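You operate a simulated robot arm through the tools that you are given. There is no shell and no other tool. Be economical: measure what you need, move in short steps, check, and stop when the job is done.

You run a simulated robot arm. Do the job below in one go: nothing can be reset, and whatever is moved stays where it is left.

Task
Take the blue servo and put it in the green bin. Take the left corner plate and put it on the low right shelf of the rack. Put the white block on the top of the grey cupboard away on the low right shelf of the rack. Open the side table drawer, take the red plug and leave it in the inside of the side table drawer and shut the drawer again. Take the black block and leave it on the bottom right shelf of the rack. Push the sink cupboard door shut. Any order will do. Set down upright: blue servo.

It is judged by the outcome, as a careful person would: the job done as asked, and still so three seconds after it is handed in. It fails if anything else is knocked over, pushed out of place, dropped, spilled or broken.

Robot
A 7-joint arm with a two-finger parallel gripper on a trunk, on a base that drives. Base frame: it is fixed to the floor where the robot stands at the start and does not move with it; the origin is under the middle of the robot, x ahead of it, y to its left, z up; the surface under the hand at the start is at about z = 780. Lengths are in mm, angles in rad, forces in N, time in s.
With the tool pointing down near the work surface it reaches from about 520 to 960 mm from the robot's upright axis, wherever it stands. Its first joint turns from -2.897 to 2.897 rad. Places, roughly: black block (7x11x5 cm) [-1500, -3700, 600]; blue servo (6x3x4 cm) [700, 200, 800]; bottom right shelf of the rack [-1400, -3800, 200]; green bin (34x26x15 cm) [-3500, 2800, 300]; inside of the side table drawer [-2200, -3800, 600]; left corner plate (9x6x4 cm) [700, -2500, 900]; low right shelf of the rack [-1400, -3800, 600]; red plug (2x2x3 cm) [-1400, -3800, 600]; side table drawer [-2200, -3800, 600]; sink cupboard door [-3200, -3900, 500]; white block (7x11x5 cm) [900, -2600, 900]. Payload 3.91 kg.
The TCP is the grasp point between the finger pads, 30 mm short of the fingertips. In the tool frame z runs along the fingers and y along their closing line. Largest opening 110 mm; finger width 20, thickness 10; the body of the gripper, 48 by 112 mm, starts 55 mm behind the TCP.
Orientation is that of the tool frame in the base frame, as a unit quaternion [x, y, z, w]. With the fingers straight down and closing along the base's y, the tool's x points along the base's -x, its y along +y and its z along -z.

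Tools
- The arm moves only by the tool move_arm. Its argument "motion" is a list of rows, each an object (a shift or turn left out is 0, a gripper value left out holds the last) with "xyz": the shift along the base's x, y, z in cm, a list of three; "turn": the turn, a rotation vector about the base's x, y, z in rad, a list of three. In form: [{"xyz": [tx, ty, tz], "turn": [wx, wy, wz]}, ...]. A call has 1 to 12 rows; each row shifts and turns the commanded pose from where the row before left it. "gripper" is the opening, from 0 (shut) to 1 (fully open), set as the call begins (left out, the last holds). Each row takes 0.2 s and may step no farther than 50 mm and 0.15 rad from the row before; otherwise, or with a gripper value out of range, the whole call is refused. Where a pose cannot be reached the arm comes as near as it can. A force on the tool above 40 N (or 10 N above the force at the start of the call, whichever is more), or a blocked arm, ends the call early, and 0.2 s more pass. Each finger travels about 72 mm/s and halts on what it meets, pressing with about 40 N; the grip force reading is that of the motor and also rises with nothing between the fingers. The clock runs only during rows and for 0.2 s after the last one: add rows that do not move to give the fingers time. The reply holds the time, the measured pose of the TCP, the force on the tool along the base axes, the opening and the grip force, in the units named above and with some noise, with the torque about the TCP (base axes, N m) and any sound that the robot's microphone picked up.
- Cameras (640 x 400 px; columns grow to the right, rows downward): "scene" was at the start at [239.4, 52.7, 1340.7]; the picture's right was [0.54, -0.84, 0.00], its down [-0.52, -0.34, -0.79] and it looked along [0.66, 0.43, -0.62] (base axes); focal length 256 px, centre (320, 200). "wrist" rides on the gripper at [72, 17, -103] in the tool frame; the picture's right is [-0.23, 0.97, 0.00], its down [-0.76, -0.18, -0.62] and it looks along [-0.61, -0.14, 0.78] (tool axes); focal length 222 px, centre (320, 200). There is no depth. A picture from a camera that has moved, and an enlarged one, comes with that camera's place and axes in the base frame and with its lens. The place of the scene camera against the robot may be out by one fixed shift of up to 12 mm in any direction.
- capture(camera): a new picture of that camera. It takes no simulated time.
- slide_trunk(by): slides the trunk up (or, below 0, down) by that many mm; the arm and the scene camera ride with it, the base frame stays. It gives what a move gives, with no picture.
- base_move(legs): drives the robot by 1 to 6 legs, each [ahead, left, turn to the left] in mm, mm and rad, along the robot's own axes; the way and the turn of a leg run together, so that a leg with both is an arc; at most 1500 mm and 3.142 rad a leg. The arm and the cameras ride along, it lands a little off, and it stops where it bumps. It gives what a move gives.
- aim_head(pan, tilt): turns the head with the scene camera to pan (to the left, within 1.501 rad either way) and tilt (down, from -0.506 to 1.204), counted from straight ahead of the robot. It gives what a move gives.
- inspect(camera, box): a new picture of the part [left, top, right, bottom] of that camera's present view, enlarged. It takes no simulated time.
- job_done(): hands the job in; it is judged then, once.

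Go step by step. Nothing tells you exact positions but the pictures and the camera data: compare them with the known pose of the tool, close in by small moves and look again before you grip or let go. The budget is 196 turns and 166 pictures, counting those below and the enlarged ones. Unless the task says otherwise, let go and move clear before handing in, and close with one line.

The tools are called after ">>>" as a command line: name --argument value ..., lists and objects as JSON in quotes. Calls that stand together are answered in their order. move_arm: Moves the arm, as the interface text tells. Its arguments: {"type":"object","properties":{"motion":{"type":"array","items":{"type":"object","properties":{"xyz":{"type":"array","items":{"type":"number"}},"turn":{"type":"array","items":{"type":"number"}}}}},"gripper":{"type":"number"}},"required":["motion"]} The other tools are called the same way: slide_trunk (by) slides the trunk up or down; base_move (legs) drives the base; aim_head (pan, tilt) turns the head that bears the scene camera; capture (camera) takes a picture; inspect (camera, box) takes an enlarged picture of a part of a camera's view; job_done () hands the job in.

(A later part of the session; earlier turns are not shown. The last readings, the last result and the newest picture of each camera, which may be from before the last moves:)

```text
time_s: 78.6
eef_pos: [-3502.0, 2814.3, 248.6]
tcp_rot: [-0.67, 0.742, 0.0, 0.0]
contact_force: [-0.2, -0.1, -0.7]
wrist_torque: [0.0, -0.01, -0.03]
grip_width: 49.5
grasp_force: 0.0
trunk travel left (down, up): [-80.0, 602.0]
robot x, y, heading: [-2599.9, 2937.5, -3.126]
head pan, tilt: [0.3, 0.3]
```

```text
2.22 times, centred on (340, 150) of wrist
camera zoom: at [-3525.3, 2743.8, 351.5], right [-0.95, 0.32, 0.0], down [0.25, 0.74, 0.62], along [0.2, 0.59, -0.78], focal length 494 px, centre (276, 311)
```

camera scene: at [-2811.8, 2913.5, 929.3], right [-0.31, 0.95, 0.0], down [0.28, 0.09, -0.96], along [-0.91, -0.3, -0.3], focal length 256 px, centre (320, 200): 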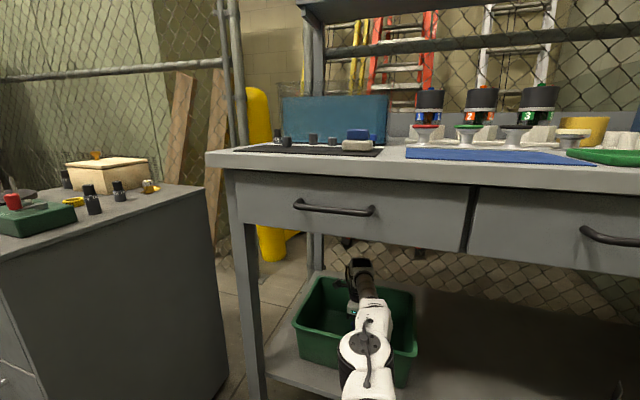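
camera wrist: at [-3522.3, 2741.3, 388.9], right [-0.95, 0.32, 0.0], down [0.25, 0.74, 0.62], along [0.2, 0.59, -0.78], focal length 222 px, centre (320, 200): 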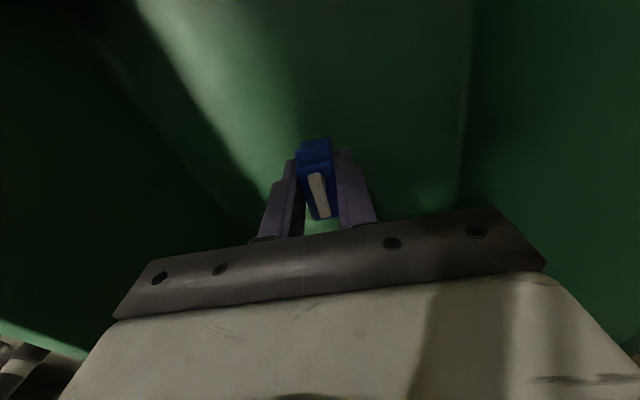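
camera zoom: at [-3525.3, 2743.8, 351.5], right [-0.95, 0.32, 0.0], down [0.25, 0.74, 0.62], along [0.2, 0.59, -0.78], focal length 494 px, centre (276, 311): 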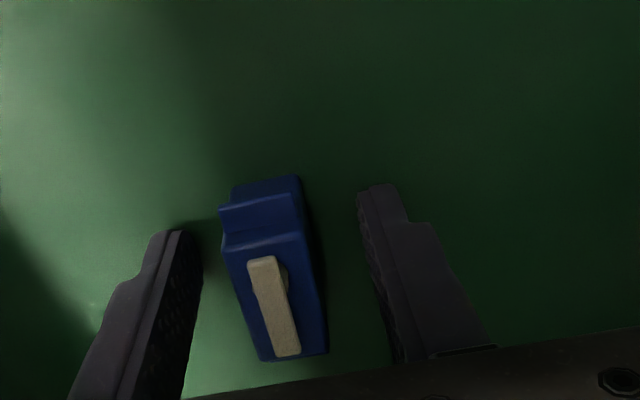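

The servo stands upright on the bin floor. I raise the open hand to clear the rim (TCP ~418).

>>> move_arm --motion '[{"xyz": [0, 0, 3]}, {"xyz": [0, 0, 3]}, {"xyz": [0, 0, 4]}, {"xyz": [0, 0, 4]}, {"xyz": [0, 0, 3]}, {"xyz": [0, 0, 0]}]'

>>> capture --camera "wrist"

>>> capture --camera "scene"

```text
time_s: 80.0
eef_pos: [-3502.9, 2812.5, 418.0]
tcp_rot: [-0.671, 0.741, 0.0, 0.0]
contact_force: [-0.1, 0.6, 0.3]
wrist_torque: [0.0, -0.01, 0.01]
grip_width: 49.4
grasp_force: 0.2
trunk travel left (down, up): [-80.0, 602.0]
robot x, y, heading: [-2599.3, 2938.8, -3.123]
head pan, tilt: [0.3, 0.3]
```

```text
130 pictures are left
camera wrist: at [-3526.2, 2742.6, 520.8], right [-0.95, 0.32, 0.0], down [0.25, 0.74, 0.62], along [0.2, 0.59, -0.78], focal length 222 px, centre (320, 200)
```

wrist: 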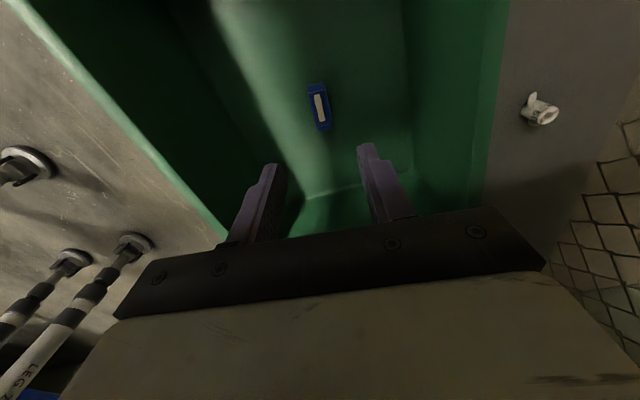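

```text
129 pictures are left
camera scene: at [-2860.3, 2912.7, 929.3], right [-0.31, 0.95, 0.0], down [0.28, 0.09, -0.96], along [-0.91, -0.3, -0.3], focal length 256 px, centre (320, 200)
```

scene: 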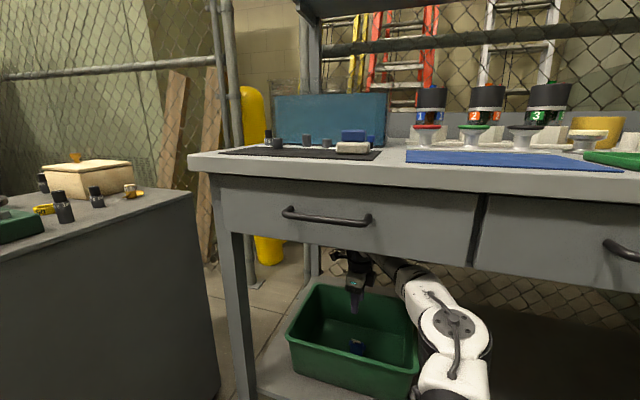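

The servo is upright in the bin. I back straight out, then raise the trunk and retract the arm.

>>> base_move --legs '[[-600, 0, 0]]'

>>> slide_trunk --by 400

>>> move_arm --motion '[{"xyz": [4, -1, 4]}, {"xyz": [4, -1, 4]}, {"xyz": [4, -1, 4]}, {"xyz": [4, -1, 4]}, {"xyz": [4, -1, 4]}, {"xyz": [4, -1, 4]}, {"xyz": [4, -1, 0]}, {"xyz": [0, 0, 0]}]'

```text
time_s: 83.4
eef_pos: [-2906.3, 2832.1, 417.3]
tcp_rot: [-0.667, 0.745, 0.001, 0.0]
contact_force: [0.6, 0.2, -0.9]
wrist_torque: [-0.03, 0.01, -0.03]
grip_width: 49.6
grasp_force: 0.1
trunk travel left (down, up): [-80.0, 602.0]
robot x, y, heading: [-2001.2, 2948.9, -3.132]
head pan, tilt: [0.3, 0.3]
```

```text
time_s: 87.2
eef_pos: [-2907.3, 2831.7, 816.8]
tcp_rot: [-0.667, 0.745, -0.001, -0.001]
contact_force: [-1.5, 0.8, 0.1]
wrist_torque: [0.02, 0.01, -0.03]
grip_width: 49.5
grasp_force: 0.1
trunk travel left (down, up): [-480.0, 202.0]
robot x, y, heading: [-2003.9, 2945.8, -3.137]
head pan, tilt: [0.3, 0.3]
```

```text
refused: row 1 steps farther than a row can; nothing moved
```

>>> move_arm --motion '[{"xyz": [4, -1, 2.5]}, {"xyz": [4, -1, 2.5]}, {"xyz": [4, -1, 2.5]}, {"xyz": [4, -1, 2.5]}, {"xyz": [4, -1, 2.5]}, {"xyz": [4, -1, 2.5]}, {"xyz": [4, -1, 2.5]}, {"xyz": [4, -1, 2.5]}, {"xyz": [0, 0, 0]}]'

>>> base_move --legs '[[-800, 700, 0], [0, 0, 3.1], [0, -1400, 0], [0, -1500, 0]]'

```text
time_s: 89.2
eef_pos: [-2587.6, 2752.5, 1016.8]
tcp_rot: [-0.666, 0.746, 0.0, 0.001]
contact_force: [0.8, 0.0, -0.3]
wrist_torque: [-0.04, 0.0, 0.01]
grip_width: 49.4
grasp_force: 0.0
trunk travel left (down, up): [-480.0, 202.0]
robot x, y, heading: [-2002.4, 2945.9, -3.137]
head pan, tilt: [0.3, 0.3]
```

```text
time_s: 124.9
eef_pos: [-570.4, -480.7, 1015.6]
tcp_rot: [0.743, 0.669, 0.0, 0.001]
contact_force: [0.3, 0.1, 0.7]
wrist_torque: [0.01, -0.01, -0.01]
grip_width: 49.5
grasp_force: 0.2
trunk travel left (down, up): [-480.0, 202.0]
robot x, y, heading: [-1155.5, -675.7, 0.01]
head pan, tilt: [0.3, 0.3]
```

Now at (-1155, -676) facing +x. Look toward the grey cupboard and the rack.

>>> slide_trunk --by 40

>>> aim_head --pan -0.8 --tilt 0.3

>>> capture --camera "scene"

>>> aim_head --pan -1.5 --tilt 0.3

>>> capture --camera "scene"

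```text
time_s: 125.7
eef_pos: [-570.4, -480.9, 1056.3]
tcp_rot: [0.743, 0.669, -0.001, 0.001]
contact_force: [0.3, 0.1, 0.2]
wrist_torque: [0.02, 0.02, 0.0]
grip_width: 49.5
grasp_force: 0.0
trunk travel left (down, up): [-520.0, 162.0]
robot x, y, heading: [-1155.7, -683.6, 0.014]
head pan, tilt: [0.3, 0.3]
```

```text
time_s: 127.0
eef_pos: [-570.6, -482.0, 1056.3]
tcp_rot: [0.744, 0.668, 0.0, 0.0]
contact_force: [-0.1, 0.5, -0.9]
wrist_torque: [-0.01, 0.01, -0.02]
grip_width: 49.5
grasp_force: 0.1
trunk travel left (down, up): [-520.0, 162.0]
robot x, y, heading: [-1154.7, -682.1, 0.013]
head pan, tilt: [-0.799, 0.3]
```

```text
128 pictures are left
camera scene: at [-922.4, -738.0, 1369.3], right [-0.71, -0.71, 0.0], down [-0.21, 0.21, -0.96], along [0.67, -0.68, -0.3], focal length 256 px, centre (320, 200)
```

scene: 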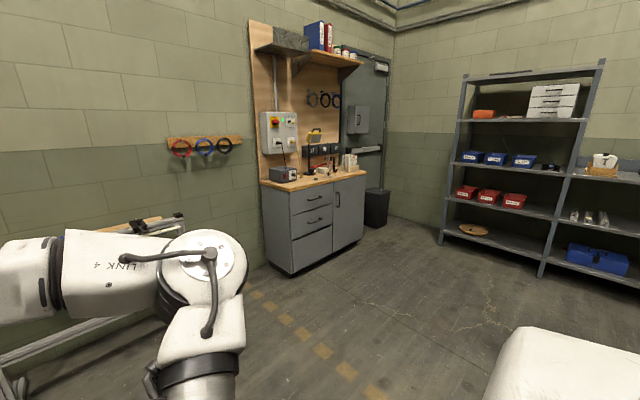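

```text
time_s: 128.1
eef_pos: [-569.8, -481.9, 1055.5]
tcp_rot: [0.743, 0.669, 0.0, 0.0]
contact_force: [0.2, -0.3, 0.5]
wrist_torque: [0.0, -0.01, -0.01]
grip_width: 49.6
grasp_force: 0.1
trunk travel left (down, up): [-520.0, 162.0]
robot x, y, heading: [-1157.3, -678.6, 0.009]
head pan, tilt: [-1.499, 0.3]
```

```text
127 pictures are left
camera scene: at [-980.5, -764.9, 1369.3], right [-1.0, -0.08, 0.0], down [-0.03, 0.29, -0.96], along [0.08, -0.95, -0.3], focal length 256 px, centre (320, 200)
```

scene: 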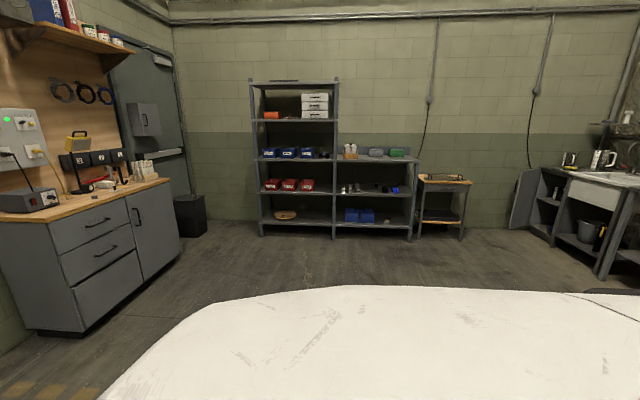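

I see the rack (right section: top, low, bottom shelves), the small side table, and the sink cupboard with an open door. Zoom in on these.

>>> inspect --camera "scene" --box '[320, 130, 480, 250]'

>>> inspect --camera "scene" --box '[480, 130, 640, 290]'

>>> inspect --camera "scene" --box '[0, 120, 200, 260]'

```text
3.33 times, centred on (400, 190) of scene
camera zoom: at [-980.5, -764.9, 1369.3], right [-1.0, -0.08, 0.0], down [-0.03, 0.29, -0.96], along [0.08, -0.95, -0.3], focal length 854 px, centre (53, 233)
```

zoom: 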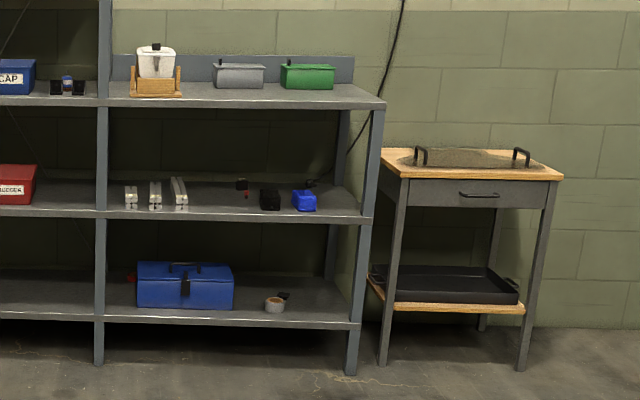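

```text
2.50 times, centred on (560, 210) of scene
camera zoom: at [-980.5, -764.9, 1369.3], right [-1.0, -0.08, 0.0], down [-0.03, 0.29, -0.96], along [0.08, -0.95, -0.3], focal length 640 px, centre (-280, 175)
```

zoom: 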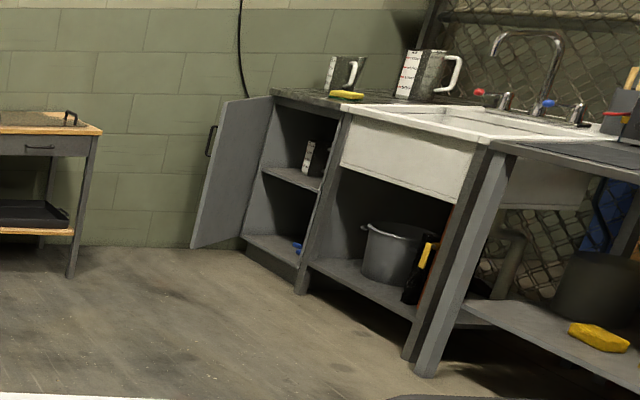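

```text
2.86 times, centred on (100, 190) of scene
camera zoom: at [-980.5, -764.9, 1369.3], right [-1.0, -0.08, 0.0], down [-0.03, 0.29, -0.96], along [0.08, -0.95, -0.3], focal length 732 px, centre (949, 229)
```

zoom: 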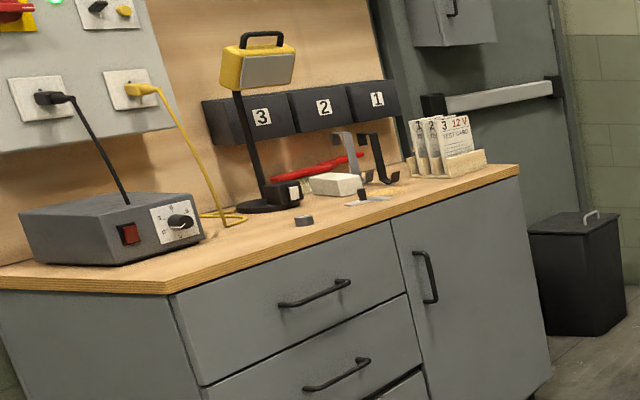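

Next the cupboard. I drive there in open floor and stop short to look at its top.

>>> base_move --legs '[[0, -1400, 0], [950, -400, 0]]'

>>> slide_trunk --by 100

>>> aim_head --pan -0.1 --tilt 0.5

>>> capture --camera "scene"

>>> capture --camera "wrist"

```text
time_s: 144.2
eef_pos: [411.8, -2222.4, 1055.2]
tcp_rot: [0.727, 0.687, 0.001, 0.0]
contact_force: [-0.1, -1.1, -0.1]
wrist_torque: [0.0, 0.0, 0.02]
grip_width: 49.4
grasp_force: 0.1
trunk travel left (down, up): [-520.0, 162.0]
robot x, y, heading: [-160.2, -2449.5, 0.058]
head pan, tilt: [-1.499, 0.3]
```

```text
time_s: 145.6
eef_pos: [413.1, -2222.3, 1155.9]
tcp_rot: [0.726, 0.687, 0.0, 0.0]
contact_force: [0.8, -0.8, 0.8]
wrist_torque: [-0.02, -0.02, 0.02]
grip_width: 49.5
grasp_force: 0.0
trunk travel left (down, up): [-620.0, 62.0]
robot x, y, heading: [-159.5, -2448.1, 0.061]
head pan, tilt: [-1.499, 0.3]
```

```text
time_s: 147.1
eef_pos: [412.2, -2220.8, 1156.5]
tcp_rot: [0.726, 0.687, 0.0, -0.001]
contact_force: [0.0, -0.7, 0.2]
wrist_torque: [0.01, -0.01, -0.04]
grip_width: 49.5
grasp_force: 0.1
trunk travel left (down, up): [-620.0, 62.0]
robot x, y, heading: [-162.6, -2448.5, 0.062]
head pan, tilt: [-0.099, 0.499]
```

```text
123 pictures are left
camera scene: at [95.8, -2436.3, 1450.9], right [-0.04, -1.0, 0.0], down [-0.48, 0.02, -0.88], along [0.88, -0.03, -0.48], focal length 256 px, centre (320, 200)
```

scene: 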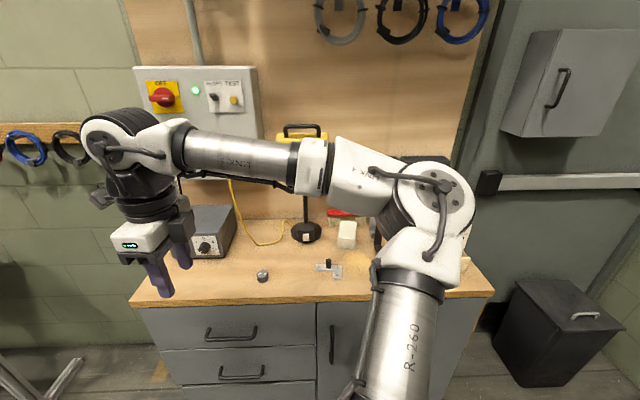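

```text
122 pictures are left
camera wrist: at [434.6, -2150.4, 1259.2], right [0.96, -0.28, 0.0], down [-0.22, -0.75, 0.62], along [-0.17, -0.6, -0.78], focal length 222 px, centre (320, 200)
```

wrist: 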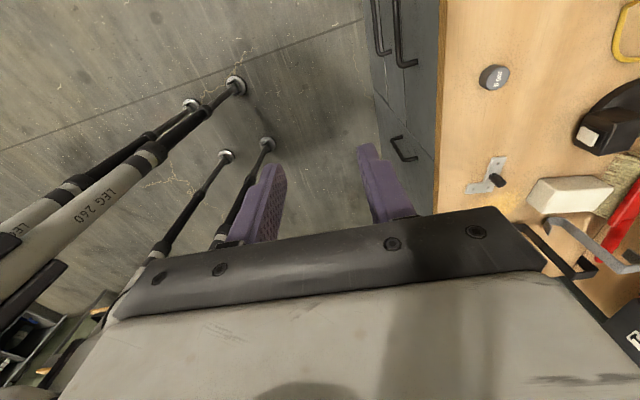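

The L-shaped corner plate with a black knob and the white block are visible. Zoom in.

>>> inspect --camera "scene" --box '[240, 190, 400, 290]'

>>> inspect --camera "wrist" --box '[430, 40, 640, 240]'

```text
4.00 times, centred on (320, 240) of scene
camera zoom: at [95.8, -2436.3, 1450.9], right [-0.04, -1.0, 0.0], down [-0.48, 0.02, -0.88], along [0.88, -0.03, -0.48], focal length 1025 px, centre (320, 40)
```

zoom: 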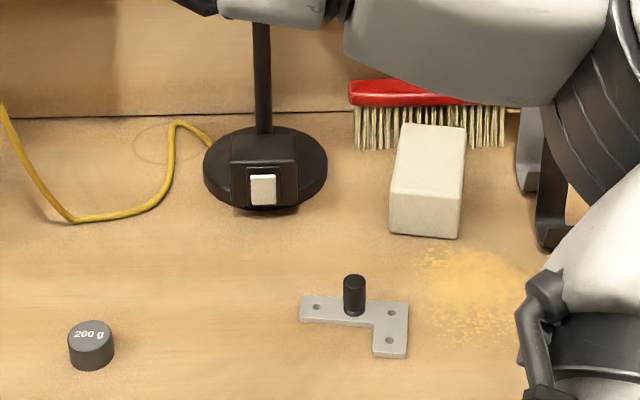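

```text
2.00 times, centred on (535, 140) of wrist
camera zoom: at [434.6, -2150.4, 1259.2], right [0.96, -0.28, 0.0], down [-0.22, -0.75, 0.62], along [-0.17, -0.6, -0.78], focal length 444 px, centre (-110, 320)
```

zoom: 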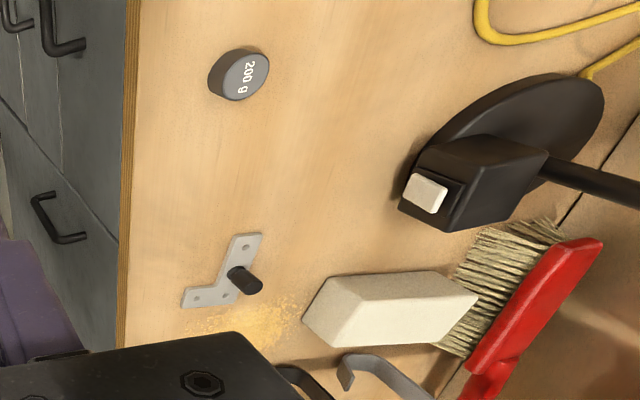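

Peg base triangulates to about (703, -2482), cupboard top z≈872. I drive forward 230 and then bring the hand over the peg.

>>> base_move --legs '[[230, 0, -0.06]]'

>>> slide_trunk --by -60

```text
time_s: 148.8
eef_pos: [649.4, -2248.5, 1155.1]
tcp_rot: [0.746, 0.666, -0.001, 0.001]
contact_force: [0.3, 0.5, 0.0]
wrist_torque: [0.0, 0.03, -0.01]
grip_width: 49.4
grasp_force: 0.0
trunk travel left (down, up): [-620.0, 62.0]
robot x, y, heading: [63.4, -2441.7, 0.002]
head pan, tilt: [-0.099, 0.499]
```

```text
time_s: 149.8
eef_pos: [648.7, -2249.2, 1097.3]
tcp_rot: [0.746, 0.666, 0.0, 0.0]
contact_force: [-0.2, 0.5, -0.1]
wrist_torque: [-0.02, -0.01, 0.0]
grip_width: 49.5
grasp_force: 0.1
trunk travel left (down, up): [-560.0, 122.0]
robot x, y, heading: [62.5, -2443.2, 0.001]
head pan, tilt: [-0.099, 0.499]
```

>>> move_arm --motion '[{"xyz": [0.9, -3.9, -1.6]}, {"xyz": [0.9, -3.9, -1.6]}, {"xyz": [0.9, -3.9, -1.6]}, {"xyz": [0.9, -3.9, -1.6]}, {"xyz": [0.9, -3.9, -1.6]}, {"xyz": [0.9, -3.8, -1.7]}, {"xyz": [0, 0, 0]}]' --gripper 0.6

>>> capture --camera "wrist"

>>> capture --camera "scene"

```text
time_s: 151.4
eef_pos: [705.2, -2477.3, 1002.9]
tcp_rot: [0.746, 0.666, 0.001, 0.0]
contact_force: [0.0, 0.2, 0.1]
wrist_torque: [-0.01, -0.01, -0.04]
grip_width: 66.1
grasp_force: 0.0
trunk travel left (down, up): [-560.0, 122.0]
robot x, y, heading: [67.7, -2444.3, 0.003]
head pan, tilt: [-0.099, 0.499]
```

```text
119 pictures are left
camera wrist: at [731.2, -2407.3, 1105.3], right [0.94, -0.34, 0.0], down [-0.26, -0.74, 0.62], along [-0.21, -0.59, -0.78], focal length 222 px, centre (320, 200)
```

wrist: 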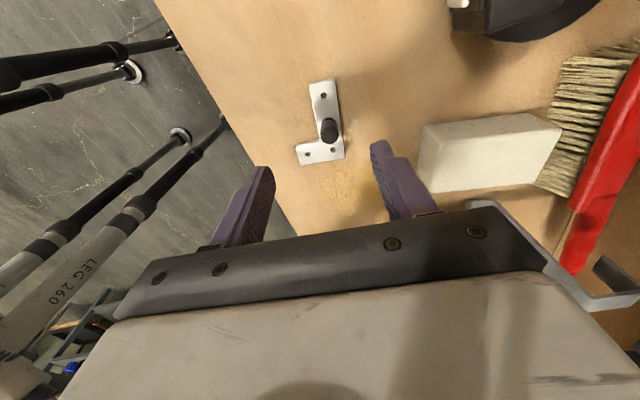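

```text
118 pictures are left
camera scene: at [319.6, -2444.1, 1390.9], right [-0.1, -1.0, 0.0], down [-0.48, 0.05, -0.88], along [0.87, -0.08, -0.48], focal length 256 px, centre (320, 200)
```

scene: 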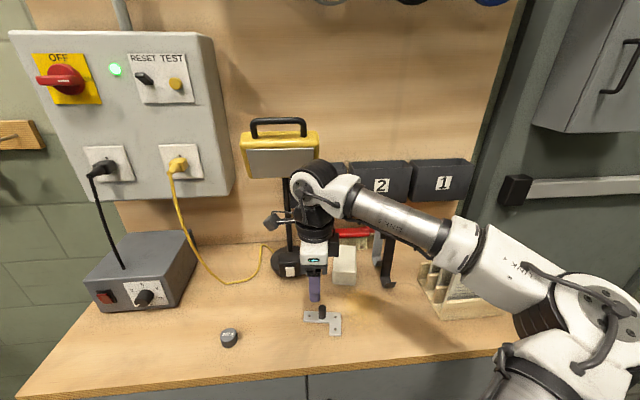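

>>> inspect --camera "wrist" --box '[270, 70, 390, 180]'

>>> inspect --camera "scene" --box '[260, 240, 380, 340]'

```text
3.64 times, centred on (330, 125) of wrist
camera zoom: at [731.2, -2407.3, 1105.3], right [0.94, -0.34, 0.0], down [-0.26, -0.74, 0.62], along [-0.21, -0.59, -0.78], focal length 808 px, centre (284, 473)
```

zoom: 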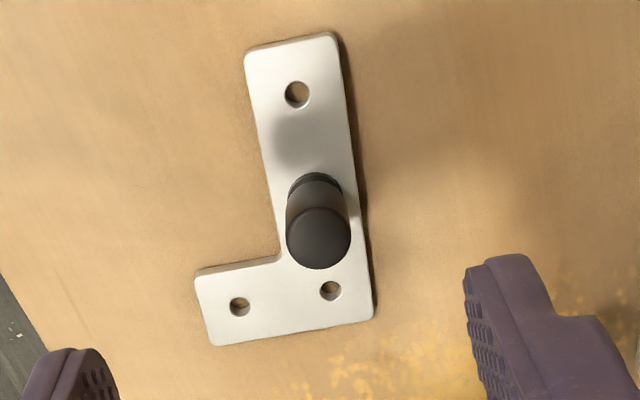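

```text
4.00 times, centred on (320, 290) of scene
camera zoom: at [319.6, -2444.1, 1390.9], right [-0.1, -1.0, 0.0], down [-0.48, 0.05, -0.88], along [0.87, -0.08, -0.48], focal length 1025 px, centre (320, -160)
```

zoom: 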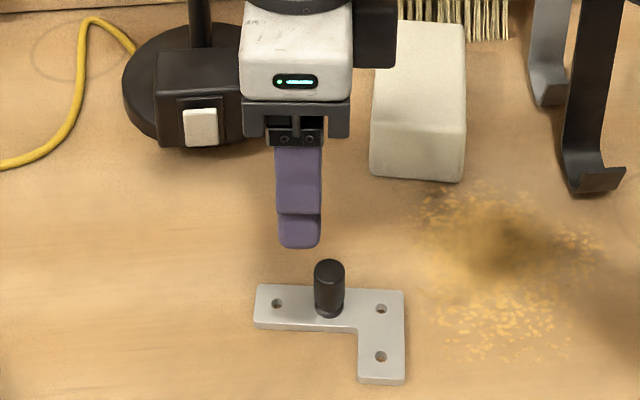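

Peg at (712.5, -2486). Descend around it and close.

>>> move_arm --motion '[{"xyz": [0.75, -0.9, -2]}, {"xyz": [0, 0, -2.5]}, {"xyz": [0, 0, -2.5]}, {"xyz": [0, 0, -2.0]}, {"xyz": [0, 0, 0]}]'

>>> inspect --camera "wrist" --box '[220, 80, 440, 240]'

```text
time_s: 152.6
eef_pos: [710.2, -2490.5, 911.1]
tcp_rot: [0.746, 0.666, -0.001, 0.001]
contact_force: [0.0, -0.5, 0.6]
wrist_torque: [0.0, -0.01, 0.02]
grip_width: 65.9
grasp_force: 0.1
trunk travel left (down, up): [-560.0, 122.0]
robot x, y, heading: [66.0, -2440.2, 0.006]
head pan, tilt: [-0.099, 0.499]
```

```text
2.50 times, centred on (330, 160) of wrist
camera zoom: at [735.6, -2420.3, 1013.6], right [0.94, -0.34, 0.0], down [-0.26, -0.74, 0.62], along [-0.21, -0.59, -0.78], focal length 555 px, centre (295, 300)
```

zoom: 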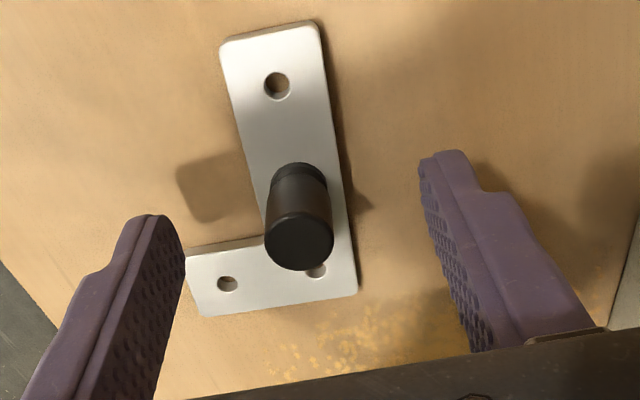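

>>> move_arm --motion '[{"xyz": [0.3, 0.6, 0]}, {"xyz": [0, 0, 0]}]'

>>> move_arm --motion '[{"xyz": [0, 0, 0]}, {"xyz": [0, 0, 0]}, {"xyz": [0, 0, 0]}, {"xyz": [0, 0, 0]}, {"xyz": [0, 0, 0]}]' --gripper 0

>>> move_arm --motion '[{"xyz": [0, 0, 2]}, {"xyz": [0, 0, 3]}, {"xyz": [-1, 0.0, 4]}, {"xyz": [-1, 0, 4]}, {"xyz": [-1, 0, 4]}, {"xyz": [-1, 0, 4]}, {"xyz": [0, 0, 0]}]'

>>> capture --camera "wrist"

```text
time_s: 153.2
eef_pos: [713.8, -2483.0, 910.8]
tcp_rot: [0.746, 0.666, 0.0, 0.0]
contact_force: [-1.0, 0.1, -1.1]
wrist_torque: [0.01, 0.02, 0.04]
grip_width: 66.1
grasp_force: 0.0
trunk travel left (down, up): [-560.0, 122.0]
robot x, y, heading: [63.8, -2439.8, 0.005]
head pan, tilt: [-0.099, 0.499]
```

```text
time_s: 154.4
eef_pos: [713.1, -2483.4, 910.4]
tcp_rot: [0.746, 0.666, 0.0, 0.0]
contact_force: [0.8, -0.1, 0.9]
wrist_torque: [-0.01, -0.01, 0.02]
grip_width: 16.4
grasp_force: 39.7
trunk travel left (down, up): [-560.0, 122.0]
robot x, y, heading: [63.6, -2442.8, -0.002]
head pan, tilt: [-0.099, 0.499]
```

```text
time_s: 156.0
eef_pos: [674.5, -2485.2, 1116.8]
tcp_rot: [0.746, 0.666, 0.0, -0.001]
contact_force: [0.2, -0.2, -0.4]
wrist_torque: [0.01, 0.03, -0.04]
grip_width: 16.7
grasp_force: 39.6
trunk travel left (down, up): [-560.0, 122.0]
robot x, y, heading: [61.8, -2442.9, 0.005]
head pan, tilt: [-0.099, 0.499]
```

```text
114 pictures are left
camera wrist: at [700.0, -2415.1, 1221.0], right [0.94, -0.34, 0.0], down [-0.26, -0.74, 0.62], along [-0.21, -0.59, -0.78], focal length 222 px, centre (320, 200)
```

wrist: 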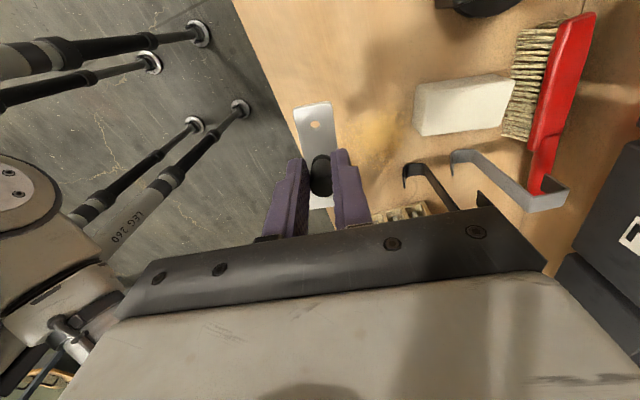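

The plate is held by its peg. I back away, turn right to face the rack, and look at its low right shelf.

>>> base_move --legs '[[-1360, 0, 0], [0, 0, -1.575]]'

>>> slide_trunk --by -250

>>> aim_head --pan 0.0 --tilt 0.35

>>> capture --camera "scene"

```text
time_s: 166.4
eef_pos: [-1246.4, -3092.2, 1117.6]
tcp_rot: [1.0, -0.009, -0.001, 0.0]
contact_force: [0.4, -0.2, 0.2]
wrist_torque: [0.03, -0.01, -0.02]
grip_width: 16.5
grasp_force: 40.4
trunk travel left (down, up): [-560.0, 122.0]
robot x, y, heading: [-1263.7, -2481.8, -1.469]
head pan, tilt: [-0.099, 0.499]
```

```text
time_s: 169.0
eef_pos: [-1246.4, -3092.1, 867.1]
tcp_rot: [1.0, -0.009, -0.001, 0.0]
contact_force: [0.4, 0.6, -0.6]
wrist_torque: [0.02, -0.02, -0.01]
grip_width: 16.4
grasp_force: 39.6
trunk travel left (down, up): [-310.0, 372.0]
robot x, y, heading: [-1257.4, -2476.2, -1.475]
head pan, tilt: [-0.099, 0.499]
```

```text
time_s: 169.7
eef_pos: [-1245.0, -3092.0, 867.9]
tcp_rot: [1.0, -0.01, -0.001, 0.0]
contact_force: [-0.5, -0.5, -0.6]
wrist_torque: [0.0, 0.0, 0.01]
grip_width: 16.5
grasp_force: 40.0
trunk travel left (down, up): [-310.0, 372.0]
robot x, y, heading: [-1260.2, -2477.6, -1.473]
head pan, tilt: [0.0, 0.351]
```

```text
113 pictures are left
camera scene: at [-1238.8, -2733.5, 1154.6], right [-1.0, -0.1, 0.0], down [-0.03, 0.34, -0.94], along [0.09, -0.93, -0.34], focal length 256 px, centre (320, 200)
```

scene: 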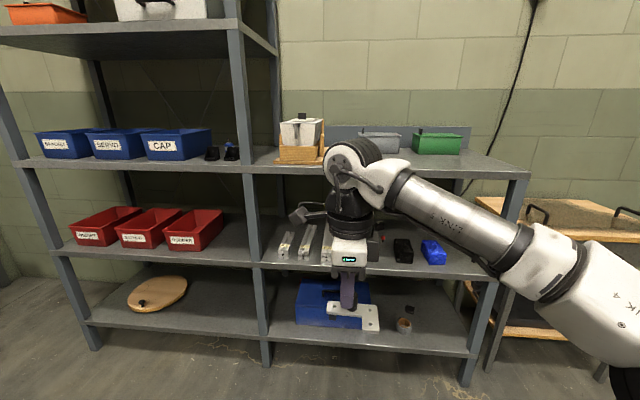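

>>> inspect --camera "scene" --box '[240, 120, 500, 340]'

>>> capture --camera "wrist"

```text
1.82 times, centred on (370, 230) of scene
camera zoom: at [-1238.8, -2733.5, 1154.6], right [-1.0, -0.1, 0.0], down [-0.03, 0.34, -0.94], along [0.09, -0.93, -0.34], focal length 466 px, centre (229, 146)
```

zoom: 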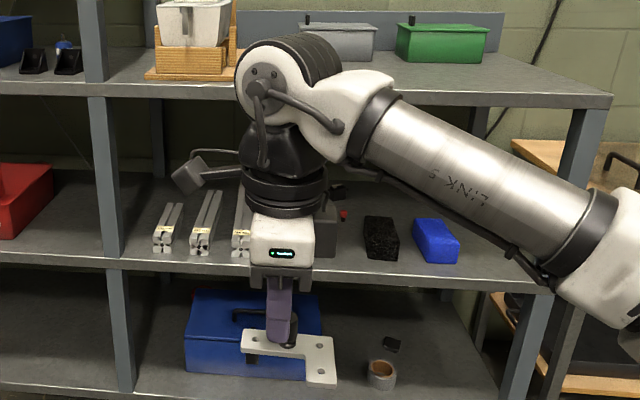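

```text
111 pictures are left
camera wrist: at [-1173.6, -3109.3, 970.6], right [-0.25, -0.97, 0.0], down [-0.76, 0.19, 0.62], along [-0.6, 0.15, -0.78], focal length 222 px, centre (320, 200)
```

wrist: 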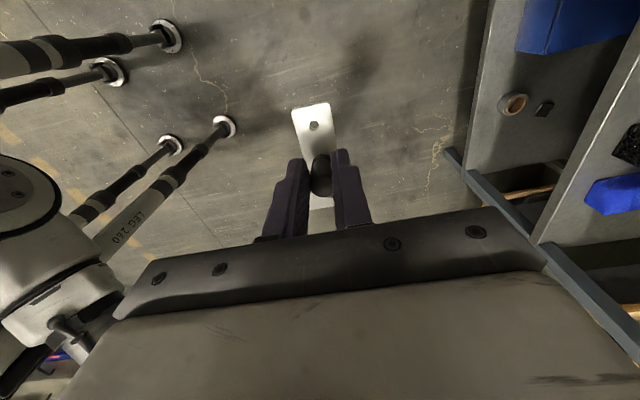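

Rack front is at y≈-3574, low shelf z≈600, board above at z≈945. A gap about 160 mm wide at x -1210…-1370 is free between the aluminium profiles and the plug; I'll put the plate there. Square up and extend the arm before entering.

>>> base_move --legs '[[0, 25, -0.1]]'

>>> move_arm --motion '[{"xyz": [0, -3.75, -2.6]}, {"xyz": [0, -3.75, -2.6]}, {"xyz": [0, -3.75, -2.6]}, {"xyz": [0, -3.75, -2.6]}, {"xyz": [0, -3.75, -2.6]}, {"xyz": [0, -3.75, -2.6]}, {"xyz": [0, -3.75, -2.6]}, {"xyz": [0, -3.75, -2.4]}, {"xyz": [0, 0, 0]}]'

>>> capture --camera "scene"

>>> capture --camera "wrist"

```text
time_s: 170.7
eef_pos: [-1282.7, -3088.3, 867.6]
tcp_rot: [0.998, -0.058, -0.001, 0.0]
contact_force: [-0.2, -1.0, -0.8]
wrist_torque: [0.0, -0.07, -0.02]
grip_width: 16.3
grasp_force: 39.4
trunk travel left (down, up): [-310.0, 372.0]
robot x, y, heading: [-1232.3, -2474.9, -1.569]
head pan, tilt: [0.0, 0.351]
```

```text
time_s: 172.7
eef_pos: [-1280.4, -3385.7, 662.4]
tcp_rot: [0.998, -0.059, 0.0, 0.0]
contact_force: [0.1, -0.5, -0.3]
wrist_torque: [-0.02, -0.02, 0.0]
grip_width: 16.4
grasp_force: 39.7
trunk travel left (down, up): [-310.0, 372.0]
robot x, y, heading: [-1236.3, -2478.2, -1.575]
head pan, tilt: [0.0, 0.351]
```

```text
110 pictures are left
camera scene: at [-1239.5, -2733.7, 1154.6], right [-1.0, 0.0, 0.0], down [0.0, 0.34, -0.94], along [0.0, -0.94, -0.34], focal length 256 px, centre (320, 200)
```

scene: 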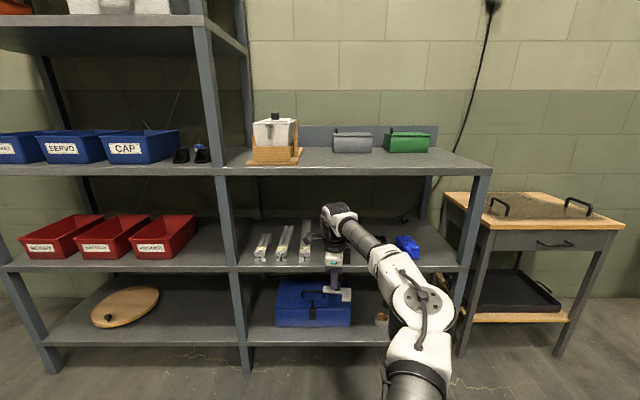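

```text
109 pictures are left
camera wrist: at [-1209.1, -3410.4, 765.8], right [-0.34, -0.94, 0.0], down [-0.73, 0.27, 0.62], along [-0.59, 0.21, -0.78], focal length 222 px, centre (320, 200)
```

wrist: 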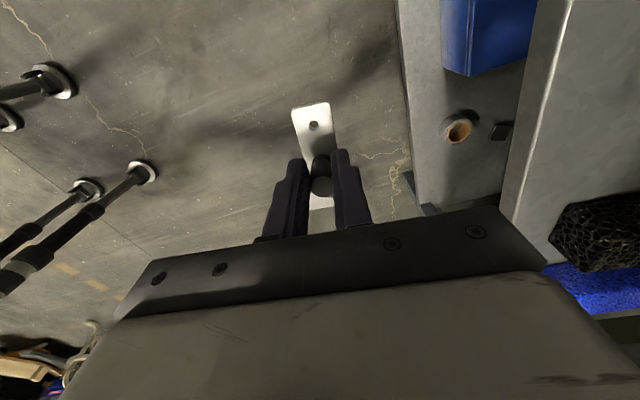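

Path is clear. Drive in, first half-way.

>>> base_move --legs '[[170, -15, 0]]'

>>> capture --camera "wrist"

>>> inspect --camera "scene" --box '[220, 120, 480, 340]'

```text
time_s: 174.1
eef_pos: [-1295.1, -3554.7, 663.7]
tcp_rot: [0.998, -0.059, -0.001, 0.0]
contact_force: [0.4, -0.3, 0.7]
wrist_torque: [0.02, -0.02, 0.0]
grip_width: 16.3
grasp_force: 40.0
trunk travel left (down, up): [-310.0, 372.0]
robot x, y, heading: [-1251.0, -2648.0, -1.575]
head pan, tilt: [0.0, 0.351]
```

```text
108 pictures are left
camera wrist: at [-1225.0, -3579.6, 766.3], right [-0.34, -0.94, 0.0], down [-0.73, 0.27, 0.62], along [-0.59, 0.21, -0.78], focal length 222 px, centre (320, 200)
```

wrist: 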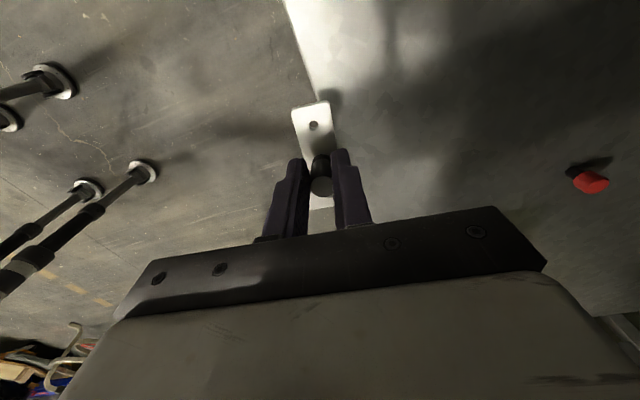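

```text
1.82 times, centred on (350, 230) of scene
camera zoom: at [-1254.8, -2903.0, 1154.6], right [-1.0, 0.0, 0.0], down [0.0, 0.34, -0.94], along [0.0, -0.94, -0.34], focal length 466 px, centre (266, 146)
```

zoom: 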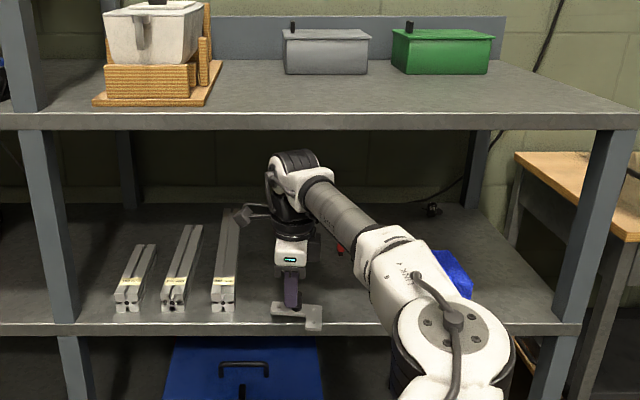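

The plug (red) is at about (-1403, -3761), well clear. Drive in 115 more and look.

>>> base_move --legs '[[115, 0, 0]]'

>>> capture --camera "wrist"

>>> inspect --camera "scene" --box '[220, 120, 480, 340]'

```text
time_s: 175.3
eef_pos: [-1295.4, -3671.7, 663.7]
tcp_rot: [0.998, -0.059, -0.002, 0.0]
contact_force: [-0.4, -0.5, -1.3]
wrist_torque: [-0.01, -0.01, 0.0]
grip_width: 16.4
grasp_force: 39.7
trunk travel left (down, up): [-310.0, 372.0]
robot x, y, heading: [-1250.1, -2760.0, -1.571]
head pan, tilt: [0.0, 0.351]
```

```text
106 pictures are left
camera wrist: at [-1223.7, -3695.9, 766.3], right [-0.34, -0.94, 0.0], down [-0.73, 0.27, 0.62], along [-0.59, 0.21, -0.78], focal length 222 px, centre (320, 200)
```

wrist: 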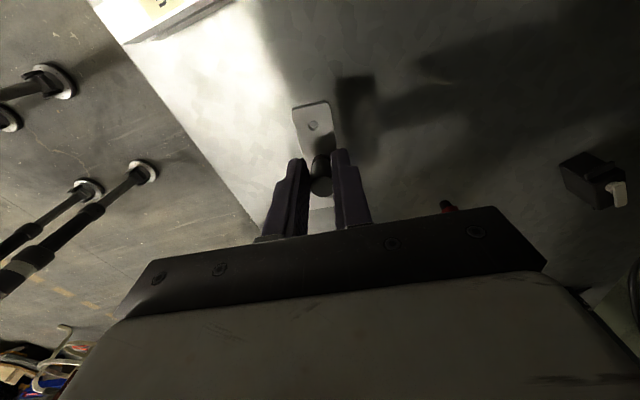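

```text
1.82 times, centred on (350, 230) of scene
camera zoom: at [-1254.4, -3019.3, 1154.6], right [-1.0, 0.0, 0.0], down [0.0, 0.34, -0.94], along [0.0, -0.94, -0.34], focal length 466 px, centre (266, 146)
```

zoom: 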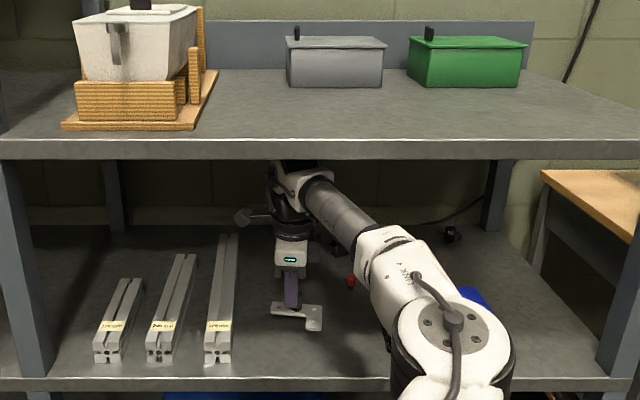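

Free under the plate. Lower to contact.

>>> move_arm --motion '[{"xyz": [0, 0, -1.0]}, {"xyz": [0, 0, -0.5]}, {"xyz": [0, 0, -0.4]}, {"xyz": [0, 0, 0]}]'

>>> move_arm --motion '[{"xyz": [0, 0, -0.3]}, {"xyz": [0, 0, -0.3]}, {"xyz": [0, 0, 0]}]'

```text
time_s: 176.3
eef_pos: [-1295.4, -3670.1, 645.5]
tcp_rot: [0.998, -0.058, -0.001, 0.0]
contact_force: [0.4, 0.3, -0.9]
wrist_torque: [-0.01, -0.01, 0.02]
grip_width: 16.2
grasp_force: 40.2
trunk travel left (down, up): [-310.0, 372.0]
robot x, y, heading: [-1256.8, -2765.0, -1.572]
head pan, tilt: [0.0, 0.351]
```

```text
time_s: 177.2
eef_pos: [-1294.1, -3669.5, 639.5]
tcp_rot: [0.998, -0.059, 0.0, -0.001]
contact_force: [-0.3, -0.1, -0.9]
wrist_torque: [0.0, 0.0, 0.02]
grip_width: 16.1
grasp_force: 40.1
trunk travel left (down, up): [-310.0, 372.0]
robot x, y, heading: [-1253.2, -2760.3, -1.574]
head pan, tilt: [0.0, 0.351]
```

>>> move_arm --motion '[{"xyz": [0, 0, -0.3]}, {"xyz": [0, 0, -0.3]}, {"xyz": [0, 0, 0]}]'

>>> move_arm --motion '[{"xyz": [0, 0, -0.3]}, {"xyz": [0, 0, -0.2]}, {"xyz": [0, 0, 0]}]'

>>> capture --camera "wrist"

```text
time_s: 177.9
eef_pos: [-1294.0, -3669.5, 631.2]
tcp_rot: [0.998, -0.058, -0.001, 0.0]
contact_force: [0.4, -0.7, -0.6]
wrist_torque: [-0.02, -0.01, -0.01]
grip_width: 16.4
grasp_force: 39.8
trunk travel left (down, up): [-310.0, 372.0]
robot x, y, heading: [-1252.1, -2760.1, -1.572]
head pan, tilt: [0.0, 0.351]
```

```text
time_s: 178.8
eef_pos: [-1295.1, -3670.7, 630.6]
tcp_rot: [0.998, -0.058, -0.001, 0.003]
contact_force: [-0.2, 0.0, 16.6]
wrist_torque: [0.24, 0.66, -0.02]
grip_width: 16.5
grasp_force: 40.1
trunk travel left (down, up): [-310.0, 372.0]
robot x, y, heading: [-1256.1, -2760.3, -1.57]
head pan, tilt: [0.0, 0.351]
```

```text
104 pictures are left
camera wrist: at [-1223.4, -3694.8, 733.3], right [-0.34, -0.94, 0.0], down [-0.73, 0.27, 0.62], along [-0.59, 0.21, -0.78], focal length 222 px, centre (320, 200)
```

wrist: 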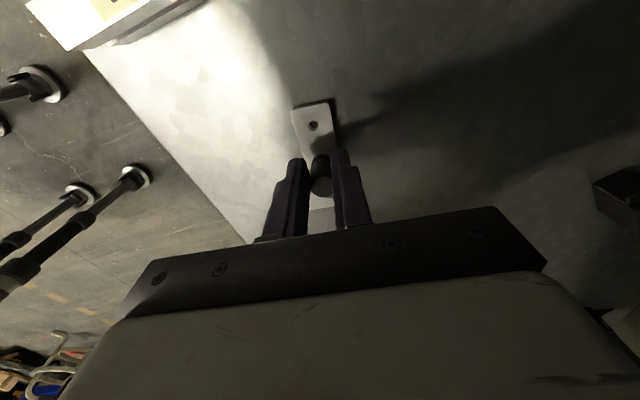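

Contact: the shelf top is z≈592. Release gently and rise.

>>> move_arm --motion '[{"xyz": [0, 0, 0.2]}, {"xyz": [0, 0, 0]}]'

>>> move_arm --motion '[{"xyz": [0, 0, 0]}, {"xyz": [0, 0, 0]}, {"xyz": [0, 0, 0]}, {"xyz": [0, 0, 0]}]' --gripper 0.5

>>> move_arm --motion '[{"xyz": [0, 0, 2]}, {"xyz": [0, 0, 2.5]}, {"xyz": [0, 0, 1]}, {"xyz": [0, 0, 0]}]'

>>> capture --camera "wrist"

```text
time_s: 179.3
eef_pos: [-1295.0, -3668.8, 629.7]
tcp_rot: [0.998, -0.058, -0.001, 0.001]
contact_force: [1.1, 0.9, 9.8]
wrist_torque: [0.05, 0.22, -0.02]
grip_width: 16.3
grasp_force: 40.3
trunk travel left (down, up): [-310.0, 372.0]
robot x, y, heading: [-1248.4, -2762.2, -1.572]
head pan, tilt: [0.0, 0.351]
```

```text
time_s: 180.3
eef_pos: [-1295.3, -3670.5, 629.0]
tcp_rot: [0.998, -0.058, -0.001, 0.0]
contact_force: [0.5, 0.3, 0.5]
wrist_torque: [-0.02, -0.04, 0.0]
grip_width: 55.2
grasp_force: 0.0
trunk travel left (down, up): [-310.0, 372.0]
robot x, y, heading: [-1251.3, -2764.9, -1.571]
head pan, tilt: [0.0, 0.351]
```

```text
time_s: 181.3
eef_pos: [-1295.0, -3671.2, 684.0]
tcp_rot: [0.998, -0.058, -0.001, -0.001]
contact_force: [-0.7, -0.4, -0.3]
wrist_torque: [-0.01, 0.02, -0.01]
grip_width: 55.1
grasp_force: 0.1
trunk travel left (down, up): [-310.0, 372.0]
robot x, y, heading: [-1252.2, -2768.5, -1.57]
head pan, tilt: [0.0, 0.351]
```

```text
103 pictures are left
camera wrist: at [-1223.8, -3695.6, 787.3], right [-0.34, -0.94, 0.0], down [-0.73, 0.27, 0.62], along [-0.59, 0.21, -0.78], focal length 222 px, centre (320, 200)
```

wrist: 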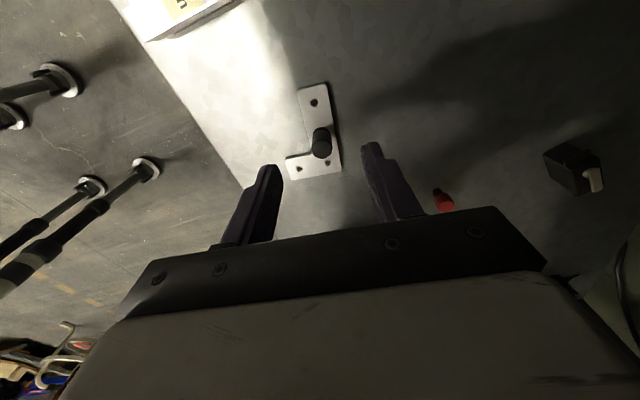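

The plate is set. I back out, turn the hand back 90° (closing along x) and look at the black block.

>>> base_move --legs '[[-330, 0, 0]]'

>>> move_arm --motion '[{"xyz": [2, 1, 2], "turn": [0, 0, 0.145]}, {"xyz": [2, 1, 2], "turn": [0, 0, 0.145]}, {"xyz": [2, 1, 2], "turn": [0, 0, 0.145]}, {"xyz": [2, 1, 2], "turn": [0, 0, 0.145]}, {"xyz": [2, 1, 0], "turn": [0, 0, 0.145]}, {"xyz": [2, 1, 0], "turn": [0, 0, 0.145]}, {"xyz": [2, 1, 0], "turn": [0, 0, 0.145]}, {"xyz": [2, 1, 0], "turn": [0, 0, 0.145]}, {"xyz": [2, 1, 0], "turn": [0, 0, 0.145]}, {"xyz": [2, 1, 0], "turn": [0, 0, 0.145]}, {"xyz": [0, 0, 0], "turn": [0, 0, 0.145]}, {"xyz": [0, 0, 0], "turn": [0, 0, 0.09]}]' --gripper 1

>>> aim_head --pan -0.3 --tilt 0.45

>>> capture --camera "scene"

```text
time_s: 183.5
eef_pos: [-1299.2, -3345.7, 684.3]
tcp_rot: [0.998, -0.062, -0.001, 0.0]
contact_force: [-0.4, 0.8, 0.2]
wrist_torque: [0.03, 0.04, 0.0]
grip_width: 55.2
grasp_force: 0.1
trunk travel left (down, up): [-310.0, 372.0]
robot x, y, heading: [-1251.6, -2436.0, -1.575]
head pan, tilt: [0.0, 0.351]
```

```text
time_s: 186.1
eef_pos: [-1101.6, -3244.8, 762.4]
tcp_rot: [0.71, 0.705, -0.001, 0.0]
contact_force: [0.4, 0.3, 0.5]
wrist_torque: [-0.01, 0.0, 0.03]
grip_width: 110.2
grasp_force: 0.1
trunk travel left (down, up): [-310.0, 372.0]
robot x, y, heading: [-1251.2, -2435.2, -1.573]
head pan, tilt: [0.0, 0.351]
```

```text
time_s: 186.9
eef_pos: [-1101.0, -3246.2, 763.0]
tcp_rot: [0.71, 0.704, -0.001, 0.001]
contact_force: [-0.1, 0.0, 0.5]
wrist_torque: [0.01, 0.0, 0.01]
grip_width: 109.7
grasp_force: 0.0
trunk travel left (down, up): [-310.0, 372.0]
robot x, y, heading: [-1253.6, -2433.9, -1.577]
head pan, tilt: [-0.3, 0.45]
```

```text
102 pictures are left
camera scene: at [-1282.3, -2688.5, 1145.4], right [-0.95, 0.3, 0.0], down [0.13, 0.41, -0.9], along [-0.27, -0.86, -0.43], focal length 256 px, centre (320, 200)
```

scene: 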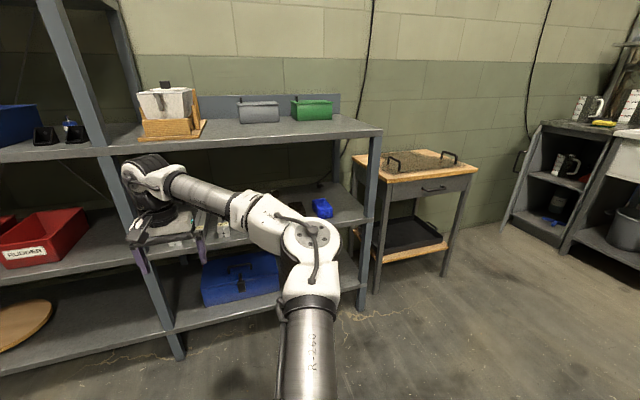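

The arm hides the block from the head; I shift right so that the wrist camera faces it.

>>> base_move --legs '[[0, -380, 0]]'

>>> capture --camera "wrist"

>>> aim_head --pan 0.3 --tilt 0.45

>>> capture --camera "scene"

```text
time_s: 190.5
eef_pos: [-1485.5, -3243.8, 764.0]
tcp_rot: [0.71, 0.704, -0.002, 0.0]
contact_force: [0.4, -0.3, 0.2]
wrist_torque: [-0.03, -0.03, -0.03]
grip_width: 109.9
grasp_force: 0.0
trunk travel left (down, up): [-310.0, 372.0]
robot x, y, heading: [-1635.1, -2432.7, -1.579]
head pan, tilt: [-0.3, 0.45]
```

```text
101 pictures are left
camera wrist: at [-1467.5, -3171.1, 866.1], right [0.97, -0.23, 0.0], down [-0.18, -0.76, 0.62], along [-0.15, -0.61, -0.78], focal length 222 px, centre (320, 200)
```

wrist: 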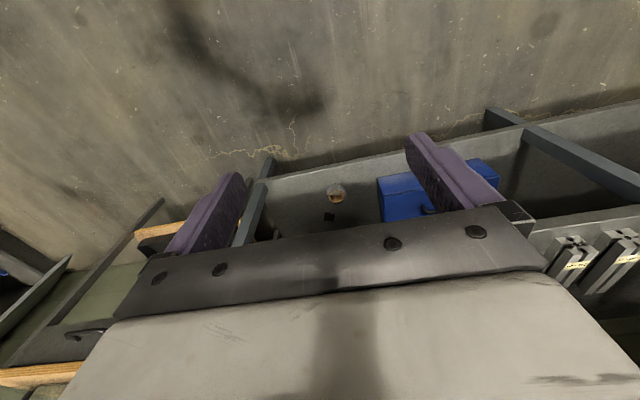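

```text
time_s: 191.5
eef_pos: [-1485.4, -3243.3, 763.4]
tcp_rot: [0.71, 0.704, -0.001, 0.001]
contact_force: [0.8, -0.1, -0.1]
wrist_torque: [0.02, 0.0, 0.02]
grip_width: 109.9
grasp_force: 0.1
trunk travel left (down, up): [-310.0, 372.0]
robot x, y, heading: [-1639.2, -2430.7, -1.574]
head pan, tilt: [0.3, 0.45]
```

```text
100 pictures are left
camera scene: at [-1613.7, -2686.5, 1145.4], right [-0.96, -0.29, 0.0], down [-0.13, 0.42, -0.9], along [0.26, -0.86, -0.44], focal length 256 px, centre (320, 200)
```

scene: 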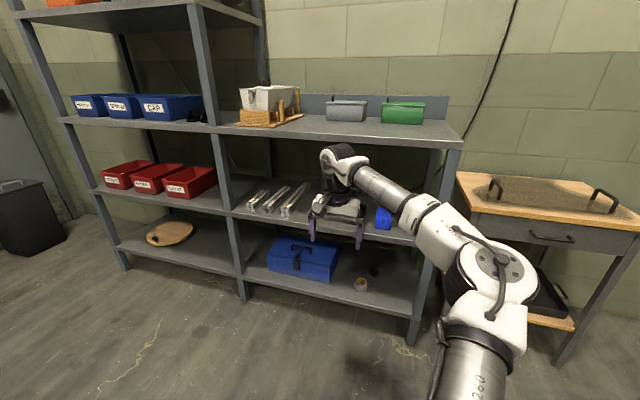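

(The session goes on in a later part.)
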